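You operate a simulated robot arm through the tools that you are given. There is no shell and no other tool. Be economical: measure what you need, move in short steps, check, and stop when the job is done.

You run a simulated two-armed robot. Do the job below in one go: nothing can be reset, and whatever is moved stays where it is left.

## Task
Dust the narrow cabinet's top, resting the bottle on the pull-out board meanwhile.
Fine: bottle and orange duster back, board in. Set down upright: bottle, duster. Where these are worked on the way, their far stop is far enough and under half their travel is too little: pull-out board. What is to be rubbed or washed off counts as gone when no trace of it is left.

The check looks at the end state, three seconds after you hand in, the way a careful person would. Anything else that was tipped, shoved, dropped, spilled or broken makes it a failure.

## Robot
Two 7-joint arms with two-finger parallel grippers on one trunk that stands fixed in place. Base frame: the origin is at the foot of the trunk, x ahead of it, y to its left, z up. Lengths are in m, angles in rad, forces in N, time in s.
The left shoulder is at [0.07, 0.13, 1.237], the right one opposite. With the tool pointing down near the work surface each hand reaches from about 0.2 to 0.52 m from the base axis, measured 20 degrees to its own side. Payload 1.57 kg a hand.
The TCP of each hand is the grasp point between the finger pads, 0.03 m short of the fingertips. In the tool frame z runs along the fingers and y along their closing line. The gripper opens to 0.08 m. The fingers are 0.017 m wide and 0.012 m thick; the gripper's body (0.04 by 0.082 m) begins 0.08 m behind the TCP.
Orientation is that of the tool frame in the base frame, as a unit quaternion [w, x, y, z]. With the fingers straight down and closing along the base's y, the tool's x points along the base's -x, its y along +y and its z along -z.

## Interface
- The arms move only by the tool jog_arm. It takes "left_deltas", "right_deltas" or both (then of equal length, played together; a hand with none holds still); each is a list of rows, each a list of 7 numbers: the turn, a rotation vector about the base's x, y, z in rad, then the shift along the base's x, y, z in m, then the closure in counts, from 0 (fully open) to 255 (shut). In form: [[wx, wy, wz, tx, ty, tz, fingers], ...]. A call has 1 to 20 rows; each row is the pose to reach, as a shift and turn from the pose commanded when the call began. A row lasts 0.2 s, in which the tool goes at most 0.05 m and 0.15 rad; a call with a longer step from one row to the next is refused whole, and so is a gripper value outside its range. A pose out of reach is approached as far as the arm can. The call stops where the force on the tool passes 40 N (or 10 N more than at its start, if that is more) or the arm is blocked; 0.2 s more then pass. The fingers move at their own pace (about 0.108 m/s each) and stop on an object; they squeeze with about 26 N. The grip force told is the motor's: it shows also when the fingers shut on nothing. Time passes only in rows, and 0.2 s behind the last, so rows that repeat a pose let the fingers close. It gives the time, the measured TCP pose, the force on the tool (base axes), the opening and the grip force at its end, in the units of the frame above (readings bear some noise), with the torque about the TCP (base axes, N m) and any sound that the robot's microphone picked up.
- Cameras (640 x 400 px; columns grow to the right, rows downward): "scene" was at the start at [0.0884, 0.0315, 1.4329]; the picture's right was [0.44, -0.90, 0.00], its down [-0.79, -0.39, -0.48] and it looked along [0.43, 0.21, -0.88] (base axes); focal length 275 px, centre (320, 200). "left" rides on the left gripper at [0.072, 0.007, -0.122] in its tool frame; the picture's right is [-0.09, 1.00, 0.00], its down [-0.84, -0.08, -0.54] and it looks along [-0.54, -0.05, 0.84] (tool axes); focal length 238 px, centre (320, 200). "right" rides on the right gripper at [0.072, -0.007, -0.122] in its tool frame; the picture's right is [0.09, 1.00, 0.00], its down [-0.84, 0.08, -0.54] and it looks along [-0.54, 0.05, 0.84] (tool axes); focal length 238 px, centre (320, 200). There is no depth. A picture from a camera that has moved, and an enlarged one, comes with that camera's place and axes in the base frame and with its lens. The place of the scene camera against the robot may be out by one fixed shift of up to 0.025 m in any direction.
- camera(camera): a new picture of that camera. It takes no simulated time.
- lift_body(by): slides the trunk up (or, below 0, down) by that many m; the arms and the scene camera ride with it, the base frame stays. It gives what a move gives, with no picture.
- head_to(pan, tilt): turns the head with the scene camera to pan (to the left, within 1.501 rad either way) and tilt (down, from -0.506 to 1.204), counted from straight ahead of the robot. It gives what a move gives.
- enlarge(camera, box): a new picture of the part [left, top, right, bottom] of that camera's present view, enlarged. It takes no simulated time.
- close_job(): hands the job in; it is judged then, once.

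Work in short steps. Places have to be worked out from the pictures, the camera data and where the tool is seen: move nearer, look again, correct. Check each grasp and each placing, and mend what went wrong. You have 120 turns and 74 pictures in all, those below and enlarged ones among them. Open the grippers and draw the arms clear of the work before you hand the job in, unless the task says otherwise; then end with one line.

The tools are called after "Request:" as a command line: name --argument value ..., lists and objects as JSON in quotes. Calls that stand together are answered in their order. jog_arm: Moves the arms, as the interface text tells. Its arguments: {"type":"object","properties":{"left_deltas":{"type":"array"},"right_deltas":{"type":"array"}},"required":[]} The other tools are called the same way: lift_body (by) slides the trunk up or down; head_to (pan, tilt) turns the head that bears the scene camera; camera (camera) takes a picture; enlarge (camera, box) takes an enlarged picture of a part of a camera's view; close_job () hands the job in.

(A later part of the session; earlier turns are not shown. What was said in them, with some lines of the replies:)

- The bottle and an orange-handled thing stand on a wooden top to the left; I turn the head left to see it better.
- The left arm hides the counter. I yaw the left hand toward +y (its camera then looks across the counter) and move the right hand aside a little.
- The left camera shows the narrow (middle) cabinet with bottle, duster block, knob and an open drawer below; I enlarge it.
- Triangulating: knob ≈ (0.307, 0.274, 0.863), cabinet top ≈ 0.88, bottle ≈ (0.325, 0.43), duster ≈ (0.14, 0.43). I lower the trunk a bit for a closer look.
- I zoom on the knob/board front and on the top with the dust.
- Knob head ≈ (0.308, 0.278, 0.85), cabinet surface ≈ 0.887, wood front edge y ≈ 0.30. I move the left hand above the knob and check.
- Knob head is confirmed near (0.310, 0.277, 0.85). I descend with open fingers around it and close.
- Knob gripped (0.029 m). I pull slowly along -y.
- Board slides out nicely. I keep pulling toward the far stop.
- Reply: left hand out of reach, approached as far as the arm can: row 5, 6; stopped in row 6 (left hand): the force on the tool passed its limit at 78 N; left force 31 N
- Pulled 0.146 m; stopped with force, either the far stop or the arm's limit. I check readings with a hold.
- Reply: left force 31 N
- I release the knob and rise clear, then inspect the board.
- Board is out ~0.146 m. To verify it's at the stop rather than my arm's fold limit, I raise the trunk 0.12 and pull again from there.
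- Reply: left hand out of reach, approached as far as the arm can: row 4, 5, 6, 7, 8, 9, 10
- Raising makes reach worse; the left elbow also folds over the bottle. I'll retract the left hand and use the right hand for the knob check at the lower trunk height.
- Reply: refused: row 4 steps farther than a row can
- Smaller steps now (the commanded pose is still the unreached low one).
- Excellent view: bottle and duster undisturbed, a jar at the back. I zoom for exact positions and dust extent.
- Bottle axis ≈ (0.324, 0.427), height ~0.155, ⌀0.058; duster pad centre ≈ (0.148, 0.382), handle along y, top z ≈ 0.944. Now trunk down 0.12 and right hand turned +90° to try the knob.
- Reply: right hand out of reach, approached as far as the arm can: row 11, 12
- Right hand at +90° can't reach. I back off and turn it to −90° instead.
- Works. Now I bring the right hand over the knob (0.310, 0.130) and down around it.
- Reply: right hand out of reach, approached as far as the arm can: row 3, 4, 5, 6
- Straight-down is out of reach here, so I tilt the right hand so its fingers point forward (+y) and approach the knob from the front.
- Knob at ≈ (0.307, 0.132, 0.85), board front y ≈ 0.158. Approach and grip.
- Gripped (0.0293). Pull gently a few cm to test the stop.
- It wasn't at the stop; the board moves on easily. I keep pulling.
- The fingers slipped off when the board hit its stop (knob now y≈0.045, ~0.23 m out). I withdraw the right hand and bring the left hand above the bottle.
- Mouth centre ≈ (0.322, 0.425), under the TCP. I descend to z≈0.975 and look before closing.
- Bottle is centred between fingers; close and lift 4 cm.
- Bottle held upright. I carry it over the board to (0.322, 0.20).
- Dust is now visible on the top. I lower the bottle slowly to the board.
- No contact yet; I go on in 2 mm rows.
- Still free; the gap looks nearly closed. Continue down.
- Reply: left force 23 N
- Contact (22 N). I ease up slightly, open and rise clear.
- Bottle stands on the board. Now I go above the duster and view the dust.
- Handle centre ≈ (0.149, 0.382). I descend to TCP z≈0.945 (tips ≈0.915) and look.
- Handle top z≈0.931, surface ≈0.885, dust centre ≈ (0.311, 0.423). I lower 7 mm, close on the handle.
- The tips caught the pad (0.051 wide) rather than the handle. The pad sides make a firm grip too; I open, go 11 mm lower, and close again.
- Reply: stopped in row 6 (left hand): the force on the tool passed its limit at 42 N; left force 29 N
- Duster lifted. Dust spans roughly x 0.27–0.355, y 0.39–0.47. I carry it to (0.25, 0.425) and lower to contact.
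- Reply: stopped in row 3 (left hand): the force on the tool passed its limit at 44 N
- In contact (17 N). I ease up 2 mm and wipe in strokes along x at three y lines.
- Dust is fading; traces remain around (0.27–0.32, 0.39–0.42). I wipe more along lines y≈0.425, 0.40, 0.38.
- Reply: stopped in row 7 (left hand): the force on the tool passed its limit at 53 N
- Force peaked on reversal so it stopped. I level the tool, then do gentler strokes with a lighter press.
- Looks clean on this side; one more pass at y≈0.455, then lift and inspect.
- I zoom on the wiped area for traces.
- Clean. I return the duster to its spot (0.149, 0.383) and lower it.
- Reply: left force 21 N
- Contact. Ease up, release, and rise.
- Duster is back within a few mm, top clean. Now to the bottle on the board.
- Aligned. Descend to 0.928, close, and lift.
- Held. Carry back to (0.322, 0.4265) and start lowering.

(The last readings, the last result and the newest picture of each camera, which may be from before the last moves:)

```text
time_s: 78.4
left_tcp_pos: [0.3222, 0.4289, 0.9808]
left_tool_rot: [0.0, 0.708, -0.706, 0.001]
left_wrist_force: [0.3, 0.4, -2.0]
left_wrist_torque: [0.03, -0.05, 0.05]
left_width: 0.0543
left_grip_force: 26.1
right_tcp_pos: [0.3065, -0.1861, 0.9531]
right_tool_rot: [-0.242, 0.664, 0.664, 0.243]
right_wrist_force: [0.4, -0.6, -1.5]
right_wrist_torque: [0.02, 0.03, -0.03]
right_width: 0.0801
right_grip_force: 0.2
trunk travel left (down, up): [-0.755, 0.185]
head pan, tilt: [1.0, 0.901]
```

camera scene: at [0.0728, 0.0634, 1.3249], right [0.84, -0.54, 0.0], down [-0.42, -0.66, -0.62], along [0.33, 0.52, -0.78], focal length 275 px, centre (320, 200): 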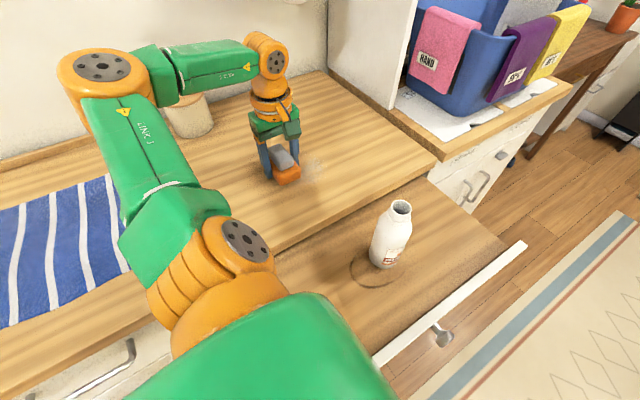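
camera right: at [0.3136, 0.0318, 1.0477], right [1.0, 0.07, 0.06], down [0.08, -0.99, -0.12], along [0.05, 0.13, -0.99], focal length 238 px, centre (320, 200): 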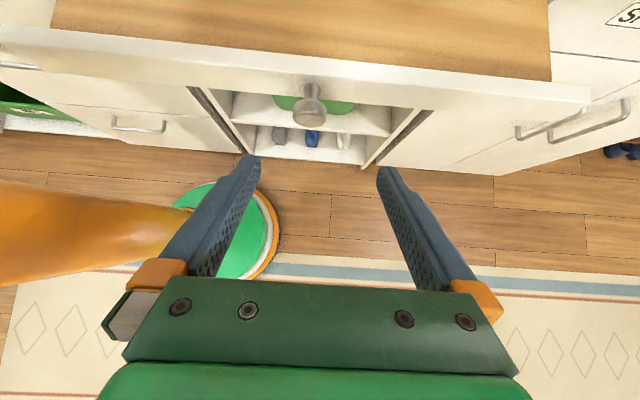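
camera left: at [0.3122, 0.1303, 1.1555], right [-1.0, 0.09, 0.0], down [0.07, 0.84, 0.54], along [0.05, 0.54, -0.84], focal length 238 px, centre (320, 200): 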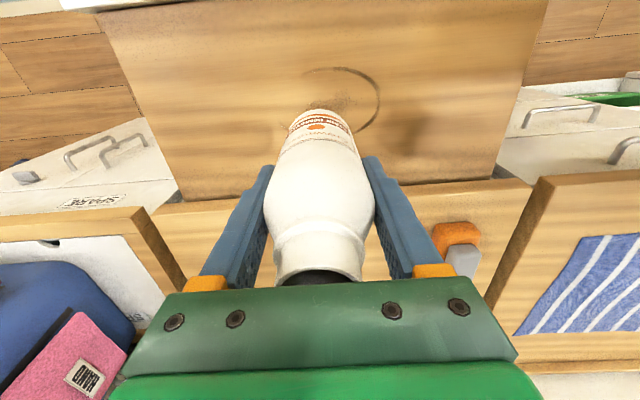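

Request:
jog_arm --left_deltas '[[0, 0, 0, 0, -0.002, -0.002, 255], [0, 0, 0, 0, -0.002, -0.004, 255], [0, 0, 0, 0, -0.002, -0.006, 255], [0, 0, 0, 0, -0.002, -0.008, 255]]'

```text
time_s: 79.4
left_tcp_pos: [0.3207, 0.4251, 0.9751]
left_tool_rot: [-0.003, 0.708, -0.706, 0.001]
left_wrist_force: [4.0, 4.5, 22.1]
left_wrist_torque: [-0.13, 0.14, -0.04]
left_width: 0.0547
left_grip_force: 25.9
right_tcp_pos: [0.3059, -0.1889, 0.9547]
right_tool_rot: [-0.243, 0.664, 0.664, 0.244]
right_wrist_force: [0.9, -0.1, 0.6]
right_wrist_torque: [0.0, 0.03, -0.01]
right_width: 0.0799
right_grip_force: 0.1
trunk travel left (down, up): [-0.755, 0.185]
head pan, tilt: [1.0, 0.901]
```

Contact. Ease up, release and rise.

Request:
jog_arm --left_deltas '[[0, 0, 0, 0, 0, 0.002, 255], [0, 0, 0, 0, 0, 0.002, 0], [0, 0, 0, 0, 0, 0.002, 0], [0, 0, 0, 0, 0, 0.02, 0], [0, 0, 0, 0, 0, 0.05, 0], [0, 0, 0, 0, 0, 0.09, 0], [0, 0, 0, 0, 0, 0.13, 0], [0, 0, 0, 0, 0, 0.15, 0]]'

Request:
camera --camera "left"

Request:
camera --camera "scene"

```text
time_s: 81.2
left_tcp_pos: [0.3217, 0.4259, 1.1235]
left_tool_rot: [-0.001, 0.708, -0.706, 0.001]
left_wrist_force: [1.1, -0.4, 0.0]
left_wrist_torque: [0.01, -0.01, -0.03]
left_width: 0.0799
left_grip_force: 0.1
right_tcp_pos: [0.3073, -0.1877, 0.953]
right_tool_rot: [-0.243, 0.664, 0.664, 0.242]
right_wrist_force: [0.7, -0.4, 0.0]
right_wrist_torque: [0.0, 0.0, -0.01]
right_width: 0.0798
right_grip_force: 0.1
trunk travel left (down, up): [-0.755, 0.185]
head pan, tilt: [1.0, 0.901]
```

```text
17 pictures are left
camera left: at [0.3151, 0.3546, 1.2452], right [-1.0, 0.09, 0.0], down [0.07, 0.84, 0.54], along [0.05, 0.54, -0.84], focal length 238 px, centre (320, 200)
```

left: 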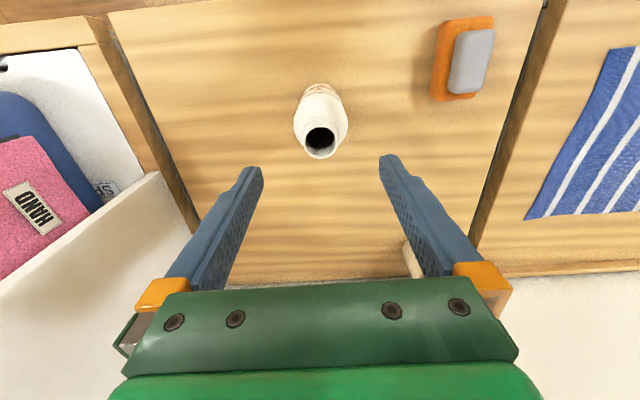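

```text
16 pictures are left
camera scene: at [0.0709, 0.0658, 1.3248], right [0.84, -0.54, 0.0], down [-0.42, -0.66, -0.62], along [0.34, 0.52, -0.78], focal length 275 px, centre (320, 200)
```

scene: 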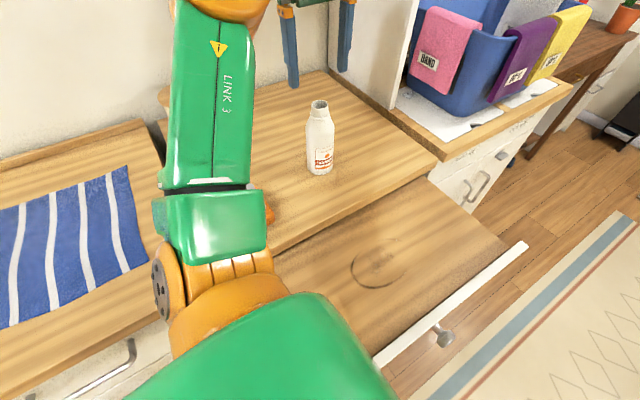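

Bottle is back exactly, top clean. Now the board: I bring the right hand before the knob and look.

Request:
jog_arm --right_deltas '[[0, 0, 0, 0, 0.04, 0, 0], [0, 0, 0, 0, 0.08, -0.02, 0], [0, 0, 0, 0, 0.12, -0.04, 0], [0, 0, 0, 0, 0.147, -0.043, 0]]'

Request:
camera --camera "right"

```text
time_s: 82.2
left_tcp_pos: [0.324, 0.4276, 1.1242]
left_tool_rot: [0.0, 0.709, -0.706, 0.002]
left_wrist_force: [0.9, -0.4, -0.1]
left_wrist_torque: [-0.01, 0.02, -0.01]
left_width: 0.0798
left_grip_force: 0.0
right_tcp_pos: [0.3081, -0.0388, 0.9086]
right_tool_rot: [-0.242, 0.664, 0.664, 0.242]
right_wrist_force: [-0.4, -0.9, -0.4]
right_wrist_torque: [0.0, -0.01, -0.01]
right_width: 0.0799
right_grip_force: 0.1
trunk travel left (down, up): [-0.755, 0.185]
head pan, tilt: [1.0, 0.901]
```

```text
15 pictures are left
camera right: at [0.3001, -0.0626, 1.0476], right [1.0, 0.07, 0.06], down [0.08, -0.99, -0.12], along [0.05, 0.13, -0.99], focal length 238 px, centre (320, 200)
```

right: 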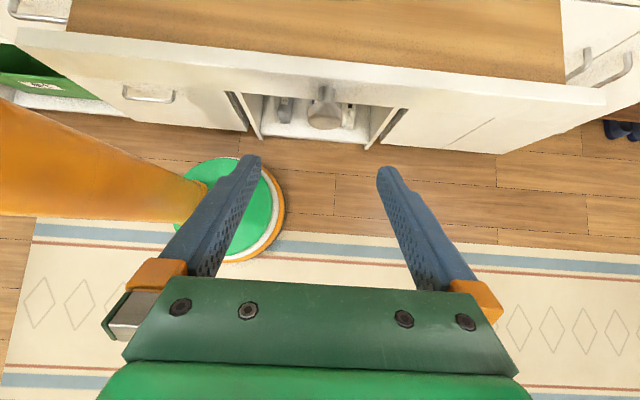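

Knob at ≈ (0.308, 0.038, 0.85). I grip it.

Request:
jog_arm --right_deltas '[[0, 0, 0, 0, 0.025, -0.02, 0], [0, 0, 0, 0, 0.05, -0.04, 0], [0, 0, 0, 0, 0.074, -0.056, 0], [0, 0, 0, 0, 0.074, -0.056, 255], [0, 0, 0, 0, 0.074, -0.056, 255], [0, 0, 0, 0, 0.074, -0.056, 255]]'

```text
time_s: 83.6
left_tcp_pos: [0.3237, 0.4264, 1.123]
left_tool_rot: [0.001, 0.709, -0.705, 0.0]
left_wrist_force: [0.9, -0.9, -0.6]
left_wrist_torque: [0.0, -0.02, 0.0]
left_width: 0.0796
left_grip_force: 0.0
right_tcp_pos: [0.3098, 0.0342, 0.8543]
right_tool_rot: [-0.243, 0.665, 0.664, 0.243]
right_wrist_force: [9.5, 1.2, 6.6]
right_wrist_torque: [0.28, -0.2, -0.2]
right_width: 0.0295
right_grip_force: 38.8
trunk travel left (down, up): [-0.755, 0.185]
head pan, tilt: [1.0, 0.901]
```

Gripped. Push the board in by +y.

Request:
jog_arm --right_deltas '[[0, 0, 0, 0, 0.015, 0, 255], [0, 0, 0, 0, 0.03, 0, 255], [0, 0, 0, 0, 0.045, 0, 255], [0, 0, 0, 0, 0.06, 0, 255], [0, 0, 0, 0, 0.075, 0, 255], [0, 0, 0, 0, 0.09, 0, 255], [0, 0, 0, 0, 0.105, 0, 255], [0, 0, 0, 0, 0.12, 0, 255]]'

```text
time_s: 85.4
left_tcp_pos: [0.327, 0.424, 1.1236]
left_tool_rot: [0.0, 0.709, -0.706, -0.001]
left_wrist_force: [0.2, 0.7, -0.7]
left_wrist_torque: [0.05, -0.02, 0.01]
left_width: 0.0798
left_grip_force: 0.1
right_tcp_pos: [0.3093, 0.1529, 0.8542]
right_tool_rot: [-0.245, 0.664, 0.662, 0.245]
right_wrist_force: [24.4, -0.9, 29.9]
right_wrist_torque: [0.35, -0.21, -0.28]
right_width: 0.0294
right_grip_force: 38.7
trunk travel left (down, up): [-0.755, 0.185]
head pan, tilt: [1.0, 0.901]
```

Side forces are building; I relax x/z slightly and continue.

Request:
jog_arm --right_deltas '[[0, 0, 0, 0.003, 0.0, 0.003, 255], [0, 0, 0, 0.003, 0.012, 0.003, 255], [0, 0, 0, 0.003, 0.024, 0.003, 255], [0, 0, 0, 0.003, 0.036, 0.003, 255]]'

Request:
camera --camera "scene"

```text
time_s: 86.4
left_tcp_pos: [0.3222, 0.427, 1.1223]
left_tool_rot: [0.001, 0.709, -0.705, 0.001]
left_wrist_force: [-0.4, 0.4, -0.3]
left_wrist_torque: [-0.03, 0.01, 0.02]
left_width: 0.08
left_grip_force: 0.1
right_tcp_pos: [0.3095, 0.1907, 0.8539]
right_tool_rot: [-0.242, 0.665, 0.665, 0.239]
right_wrist_force: [-1.9, -2.4, -12.9]
right_wrist_torque: [0.75, 0.15, -0.12]
right_width: 0.0293
right_grip_force: 38.8
trunk travel left (down, up): [-0.755, 0.185]
head pan, tilt: [1.0, 0.901]
```

```text
14 pictures are left
camera scene: at [0.0727, 0.067, 1.3243], right [0.84, -0.54, 0.0], down [-0.42, -0.66, -0.62], along [0.33, 0.52, -0.78], focal length 275 px, centre (320, 200)
```

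scene: 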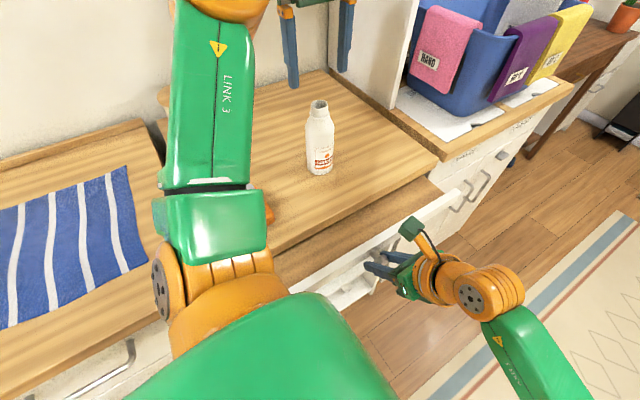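

Good progress, no reach complaint yet. Continue in with smaller steps.

Request:
jog_arm --right_deltas '[[0, 0, 0, -0.001, 0.012, -0.001, 255], [0, 0, 0, -0.001, 0.024, -0.001, 255], [0, 0, 0, -0.001, 0.036, -0.001, 255], [0, 0, 0, -0.001, 0.048, -0.001, 255]]'

```text
time_s: 87.4
left_tcp_pos: [0.3234, 0.4285, 1.1216]
left_tool_rot: [0.001, 0.709, -0.705, 0.001]
left_wrist_force: [0.1, 0.5, -0.7]
left_wrist_torque: [0.01, 0.02, 0.01]
left_width: 0.0798
left_grip_force: 0.1
right_tcp_pos: [0.31, 0.2406, 0.8528]
right_tool_rot: [-0.242, 0.665, 0.664, 0.241]
right_wrist_force: [-1.5, -1.1, -22.5]
right_wrist_torque: [0.2, 0.0, -0.05]
right_width: 0.0293
right_grip_force: 38.9
trunk travel left (down, up): [-0.755, 0.185]
head pan, tilt: [1.0, 0.901]
```

Need about 0.033 m more. I push until it meets the stop.

Request:
jog_arm --right_deltas '[[0, 0, 0, 0, 0.01, -0.002, 255], [0, 0, 0, 0, 0.02, -0.002, 255], [0, 0, 0, 0, 0.027, -0.002, 255], [0, 0, 0, 0, 0.031, -0.002, 255], [0, 0, 0, 0, 0.035, -0.002, 255]]'

Request:
camera --camera "right"

```text
time_s: 88.6
left_tcp_pos: [0.324, 0.4284, 1.1222]
left_tool_rot: [0.0, 0.709, -0.705, 0.0]
left_wrist_force: [-0.1, -0.3, 0.6]
left_wrist_torque: [0.03, 0.02, 0.01]
left_width: 0.0802
left_grip_force: 0.0
right_tcp_pos: [0.3096, 0.2487, 0.8546]
right_tool_rot: [-0.243, 0.665, 0.663, 0.243]
right_wrist_force: [6.2, 2.6, -1.0]
right_wrist_torque: [0.09, -0.06, -0.07]
right_width: 0.0293
right_grip_force: 38.9
right hand out of reach, approached as far as the arm can: row 2, 3, 4, 5
trunk travel left (down, up): [-0.755, 0.185]
head pan, tilt: [1.0, 0.901]
```

```text
13 pictures are left
camera right: at [0.3029, 0.225, 0.9931], right [1.0, 0.07, 0.06], down [0.08, -0.99, -0.13], along [0.05, 0.13, -0.99], focal length 238 px, centre (320, 200)
```

right: 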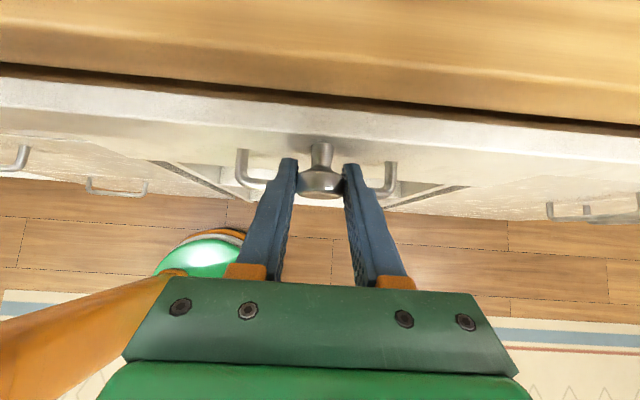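

Right hand is at its reach limit with ~0.025 m to go. I release, withdraw it, and let the left hand finish.

Request:
jog_arm --right_deltas '[[0, 0, 0, 0, 0, 0, 0], [0, 0, 0, 0, 0, 0, 0], [0, 0, 0, 0, -0.03, 0.01, 0], [0, 0, 0, 0, -0.07, 0.02, 0], [0, 0, 0, 0, -0.11, 0.03, 0], [0, 0, 0, 0, -0.15, 0.04, 0], [0, 0, 0, 0, -0.19, 0.05, 0], [0, 0, 0, 0, -0.23, 0.06, 0], [0, 0, 0, 0, -0.27, 0.07, 0], [0, 0, 0, 0, -0.31, 0.08, 0], [0, 0, 0, 0, -0.35, 0.09, 0], [0, 0, 0, 0, -0.39, 0.1, 0], [0, 0, 0, 0, -0.43, 0.1, 0]]'

Request:
jog_arm --left_deltas '[[0, 0, 0, 0, -0.03, 0, 0], [0, 0, 0, -0.005, -0.06, 0, 0], [0, 0, 0, -0.01, -0.09, 0, 0], [0, 0, 0, -0.014, -0.12, 0, 0], [0, 0, 0, -0.014, -0.15, 0, 0], [0, 0, 0, -0.014, -0.179, 0, 0], [0, 0, 0, -0.014, -0.181, -0.04, 0], [0, 0, 0, -0.014, -0.181, -0.08, 0], [0, 0, 0, -0.014, -0.181, -0.12, 0], [0, 0, 0, -0.014, -0.181, -0.16, 0]]'

Request:
camera --camera "left"

```text
time_s: 91.4
left_tcp_pos: [0.3215, 0.4259, 1.1239]
left_tool_rot: [0.0, 0.709, -0.705, 0.001]
left_wrist_force: [-0.2, 0.7, -0.9]
left_wrist_torque: [-0.02, 0.02, -0.01]
left_width: 0.0801
left_grip_force: 0.0
right_tcp_pos: [0.3079, -0.1864, 0.9553]
right_tool_rot: [-0.243, 0.664, 0.665, 0.243]
right_wrist_force: [-0.9, -0.5, 0.0]
right_wrist_torque: [0.01, 0.01, 0.05]
right_width: 0.0803
right_grip_force: 0.2
trunk travel left (down, up): [-0.755, 0.185]
head pan, tilt: [1.0, 0.901]
```

```text
time_s: 93.6
left_tcp_pos: [0.3063, 0.2497, 0.9611]
left_tool_rot: [0.0, 0.708, -0.706, 0.001]
left_wrist_force: [-0.2, 0.0, -1.3]
left_wrist_torque: [0.01, -0.01, 0.0]
left_width: 0.0801
left_grip_force: 0.1
right_tcp_pos: [0.3087, -0.1843, 0.9544]
right_tool_rot: [-0.243, 0.664, 0.664, 0.242]
right_wrist_force: [-0.9, 1.2, 0.7]
right_wrist_torque: [0.01, -0.02, 0.02]
right_width: 0.0802
right_grip_force: 0.0
trunk travel left (down, up): [-0.755, 0.185]
head pan, tilt: [1.0, 0.901]
```

```text
12 pictures are left
camera left: at [0.2993, 0.1771, 1.083], right [-1.0, 0.09, 0.0], down [0.07, 0.84, 0.54], along [0.05, 0.54, -0.84], focal length 238 px, centre (320, 200)
```

left: 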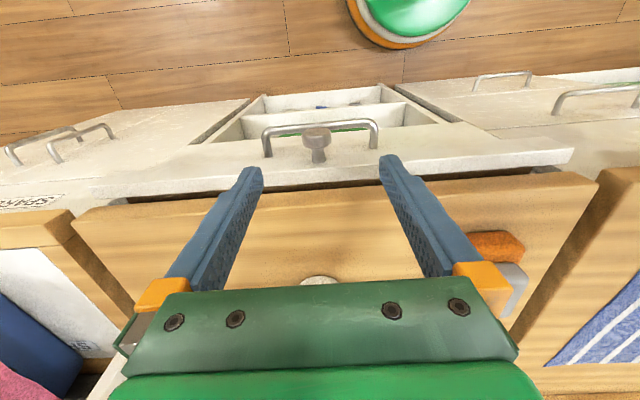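

Knob at ≈ (0.310, 0.250). Descend, grip, then push in.

Request:
jog_arm --left_deltas '[[0, 0, 0, 0.003, -0.002, -0.04, 0], [0, 0, 0, 0.003, -0.002, -0.08, 0], [0, 0, 0, 0.003, -0.002, -0.107, 0], [0, 0, 0, 0.003, -0.002, -0.107, 255], [0, 0, 0, 0.003, -0.002, -0.107, 255], [0, 0, 0, 0.003, -0.002, -0.107, 255], [0, 0, 0, 0.003, 0.008, -0.107, 255], [0, 0, 0, 0.003, 0.016, -0.107, 255], [0, 0, 0, 0.003, 0.021, -0.107, 255]]'

```text
time_s: 95.6
left_tcp_pos: [0.3113, 0.2682, 0.8538]
left_tool_rot: [0.002, 0.709, -0.705, 0.001]
left_wrist_force: [-11.0, -7.5, -27.4]
left_wrist_torque: [-0.49, -0.04, 0.13]
left_width: 0.0276
left_grip_force: 38.0
right_tcp_pos: [0.3085, -0.1832, 0.9548]
right_tool_rot: [-0.242, 0.664, 0.665, 0.242]
right_wrist_force: [0.2, 0.3, -0.2]
right_wrist_torque: [-0.01, -0.01, 0.02]
right_width: 0.0797
right_grip_force: 0.1
trunk travel left (down, up): [-0.755, 0.185]
head pan, tilt: [1.0, 0.901]
```

Request:
jog_arm --left_deltas '[[0, 0, 0, 0, 0.003, 0, 255], [0, 0, 0, 0, 0.006, 0, 255], [0, 0, 0, 0, 0.009, 0, 255], [0, 0, 0, 0, 0.012, 0, 255]]'

Request:
camera --camera "left"

```text
time_s: 96.0
left_tcp_pos: [0.3097, 0.2675, 0.8543]
left_tool_rot: [0.003, 0.709, -0.705, -0.001]
left_wrist_force: [-1.5, -4.9, -15.1]
left_wrist_torque: [0.27, 0.06, 0.03]
left_width: 0.0275
left_grip_force: 37.4
right_tcp_pos: [0.3094, -0.1847, 0.9556]
right_tool_rot: [-0.243, 0.664, 0.664, 0.242]
right_wrist_force: [0.1, 0.7, 0.6]
right_wrist_torque: [0.0, -0.01, 0.0]
right_width: 0.08
right_grip_force: 0.0
trunk travel left (down, up): [-0.755, 0.185]
head pan, tilt: [1.0, 0.901]
stopped in row 1 (left hand): the force on the tool passed its limit at 42 N (the readings are from after the stop); the commanded pose is now the measured one
```

```text
11 pictures are left
camera left: at [0.3043, 0.197, 0.9761], right [-1.0, 0.09, 0.01], down [0.08, 0.84, 0.54], along [0.04, 0.54, -0.84], focal length 238 px, centre (320, 200)
```

left: 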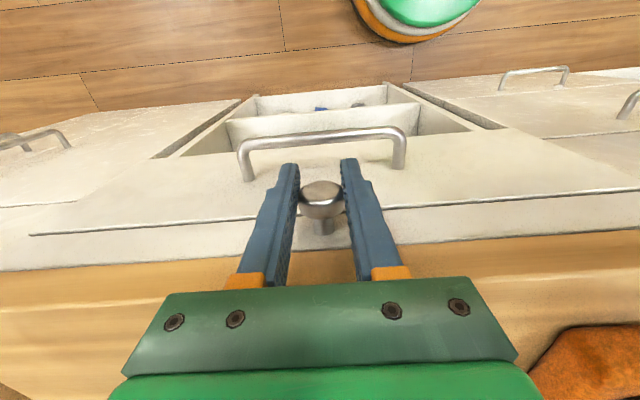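

The board looks flush. I release, rise and compare with the original view.

Request:
jog_arm --left_deltas '[[0, 0, 0, 0, 0, 0, 0], [0, 0, 0, 0, 0, 0, 0], [0, 0, 0, 0, 0, 0.04, 0], [0, 0, 0, 0.0, 0.003, 0.08, 0], [0, 0, 0, 0.0, 0.006, 0.092, 0]]'

Request:
camera --camera "left"

```text
time_s: 97.2
left_tcp_pos: [0.3102, 0.2748, 0.9492]
left_tool_rot: [0.002, 0.709, -0.705, 0.001]
left_wrist_force: [0.5, 0.2, 0.7]
left_wrist_torque: [-0.01, 0.01, -0.02]
left_width: 0.0799
left_grip_force: 0.0
right_tcp_pos: [0.3089, -0.1847, 0.9545]
right_tool_rot: [-0.243, 0.664, 0.665, 0.242]
right_wrist_force: [0.3, -0.2, 0.0]
right_wrist_torque: [-0.01, 0.03, -0.03]
right_width: 0.0802
right_grip_force: 0.0
trunk travel left (down, up): [-0.755, 0.185]
head pan, tilt: [1.0, 0.901]
```

```text
10 pictures are left
camera left: at [0.3041, 0.2036, 1.0699], right [-1.0, 0.09, 0.0], down [0.07, 0.84, 0.54], along [0.05, 0.54, -0.84], focal length 238 px, centre (320, 200)
```

left: 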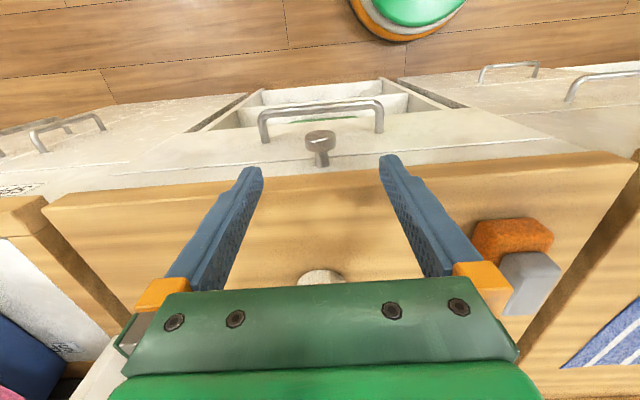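

Knob and board match the original closed view. I withdraw the left hand clear and take a last look.

Request:
jog_arm --left_deltas '[[0, 0, 0, 0, -0.02, 0.04, 0], [0, 0, 0, 0, -0.04, 0.08, 0], [0, 0, 0, 0, -0.05, 0.12, 0], [0, 0, 0, -0.03, -0.07, 0.14, 0], [0, 0, 0, -0.06, -0.08, 0.16, 0], [0, 0, 0, -0.095, -0.095, 0.17, 0]]'

Request:
camera --camera "left"

Request:
camera --camera "scene"

```text
time_s: 98.6
left_tcp_pos: [0.2146, 0.1792, 1.1175]
left_tool_rot: [0.002, 0.709, -0.705, 0.001]
left_wrist_force: [0.4, 0.3, 0.9]
left_wrist_torque: [0.02, 0.0, 0.03]
left_width: 0.0799
left_grip_force: 0.1
right_tcp_pos: [0.307, -0.1849, 0.9551]
right_tool_rot: [-0.241, 0.664, 0.664, 0.243]
right_wrist_force: [-0.2, -0.5, -0.1]
right_wrist_torque: [0.03, 0.01, 0.0]
right_width: 0.0801
right_grip_force: 0.0
trunk travel left (down, up): [-0.755, 0.185]
head pan, tilt: [1.0, 0.901]
```

```text
9 pictures are left
camera left: at [0.208, 0.1077, 1.2392], right [-1.0, 0.09, 0.0], down [0.07, 0.84, 0.54], along [0.05, 0.54, -0.84], focal length 238 px, centre (320, 200)
```

left: 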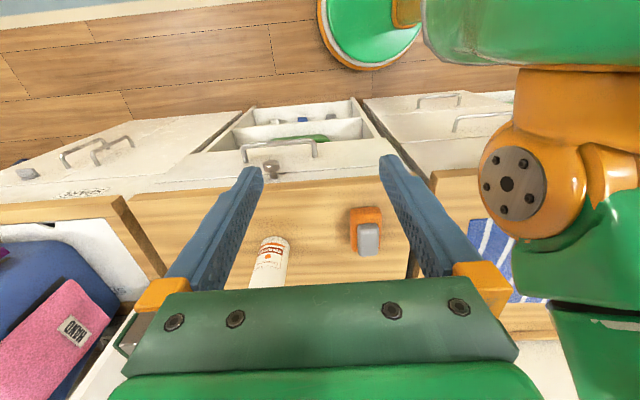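

```text
8 pictures are left
camera scene: at [0.0693, 0.0657, 1.325], right [0.84, -0.54, 0.0], down [-0.42, -0.66, -0.62], along [0.34, 0.52, -0.78], focal length 275 px, centre (320, 200)
```

scene: 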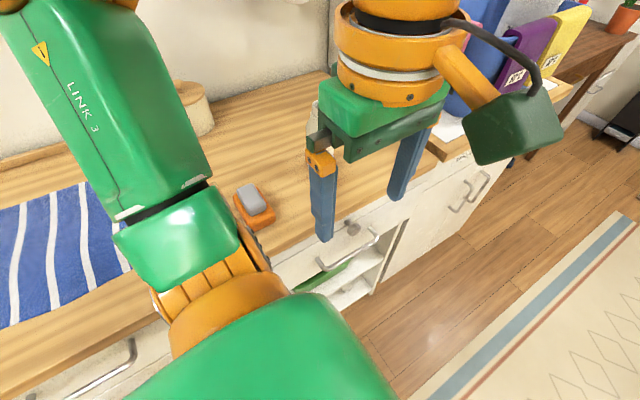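

Everything is in place: board shut, bottle and duster upright on the clean top, both hands open and clear. I hand in.

Request:
close_job

```text
The job is handed in.
```

I dusted the narrow cabinet's top until no trace of dust showed, with the bottle resting on the pulled-out board meanwhile. The bottle is back where it stood, the orange duster is upright within about 6 mm of its old spot, the board is pushed fully in, and both hands are open and clear.
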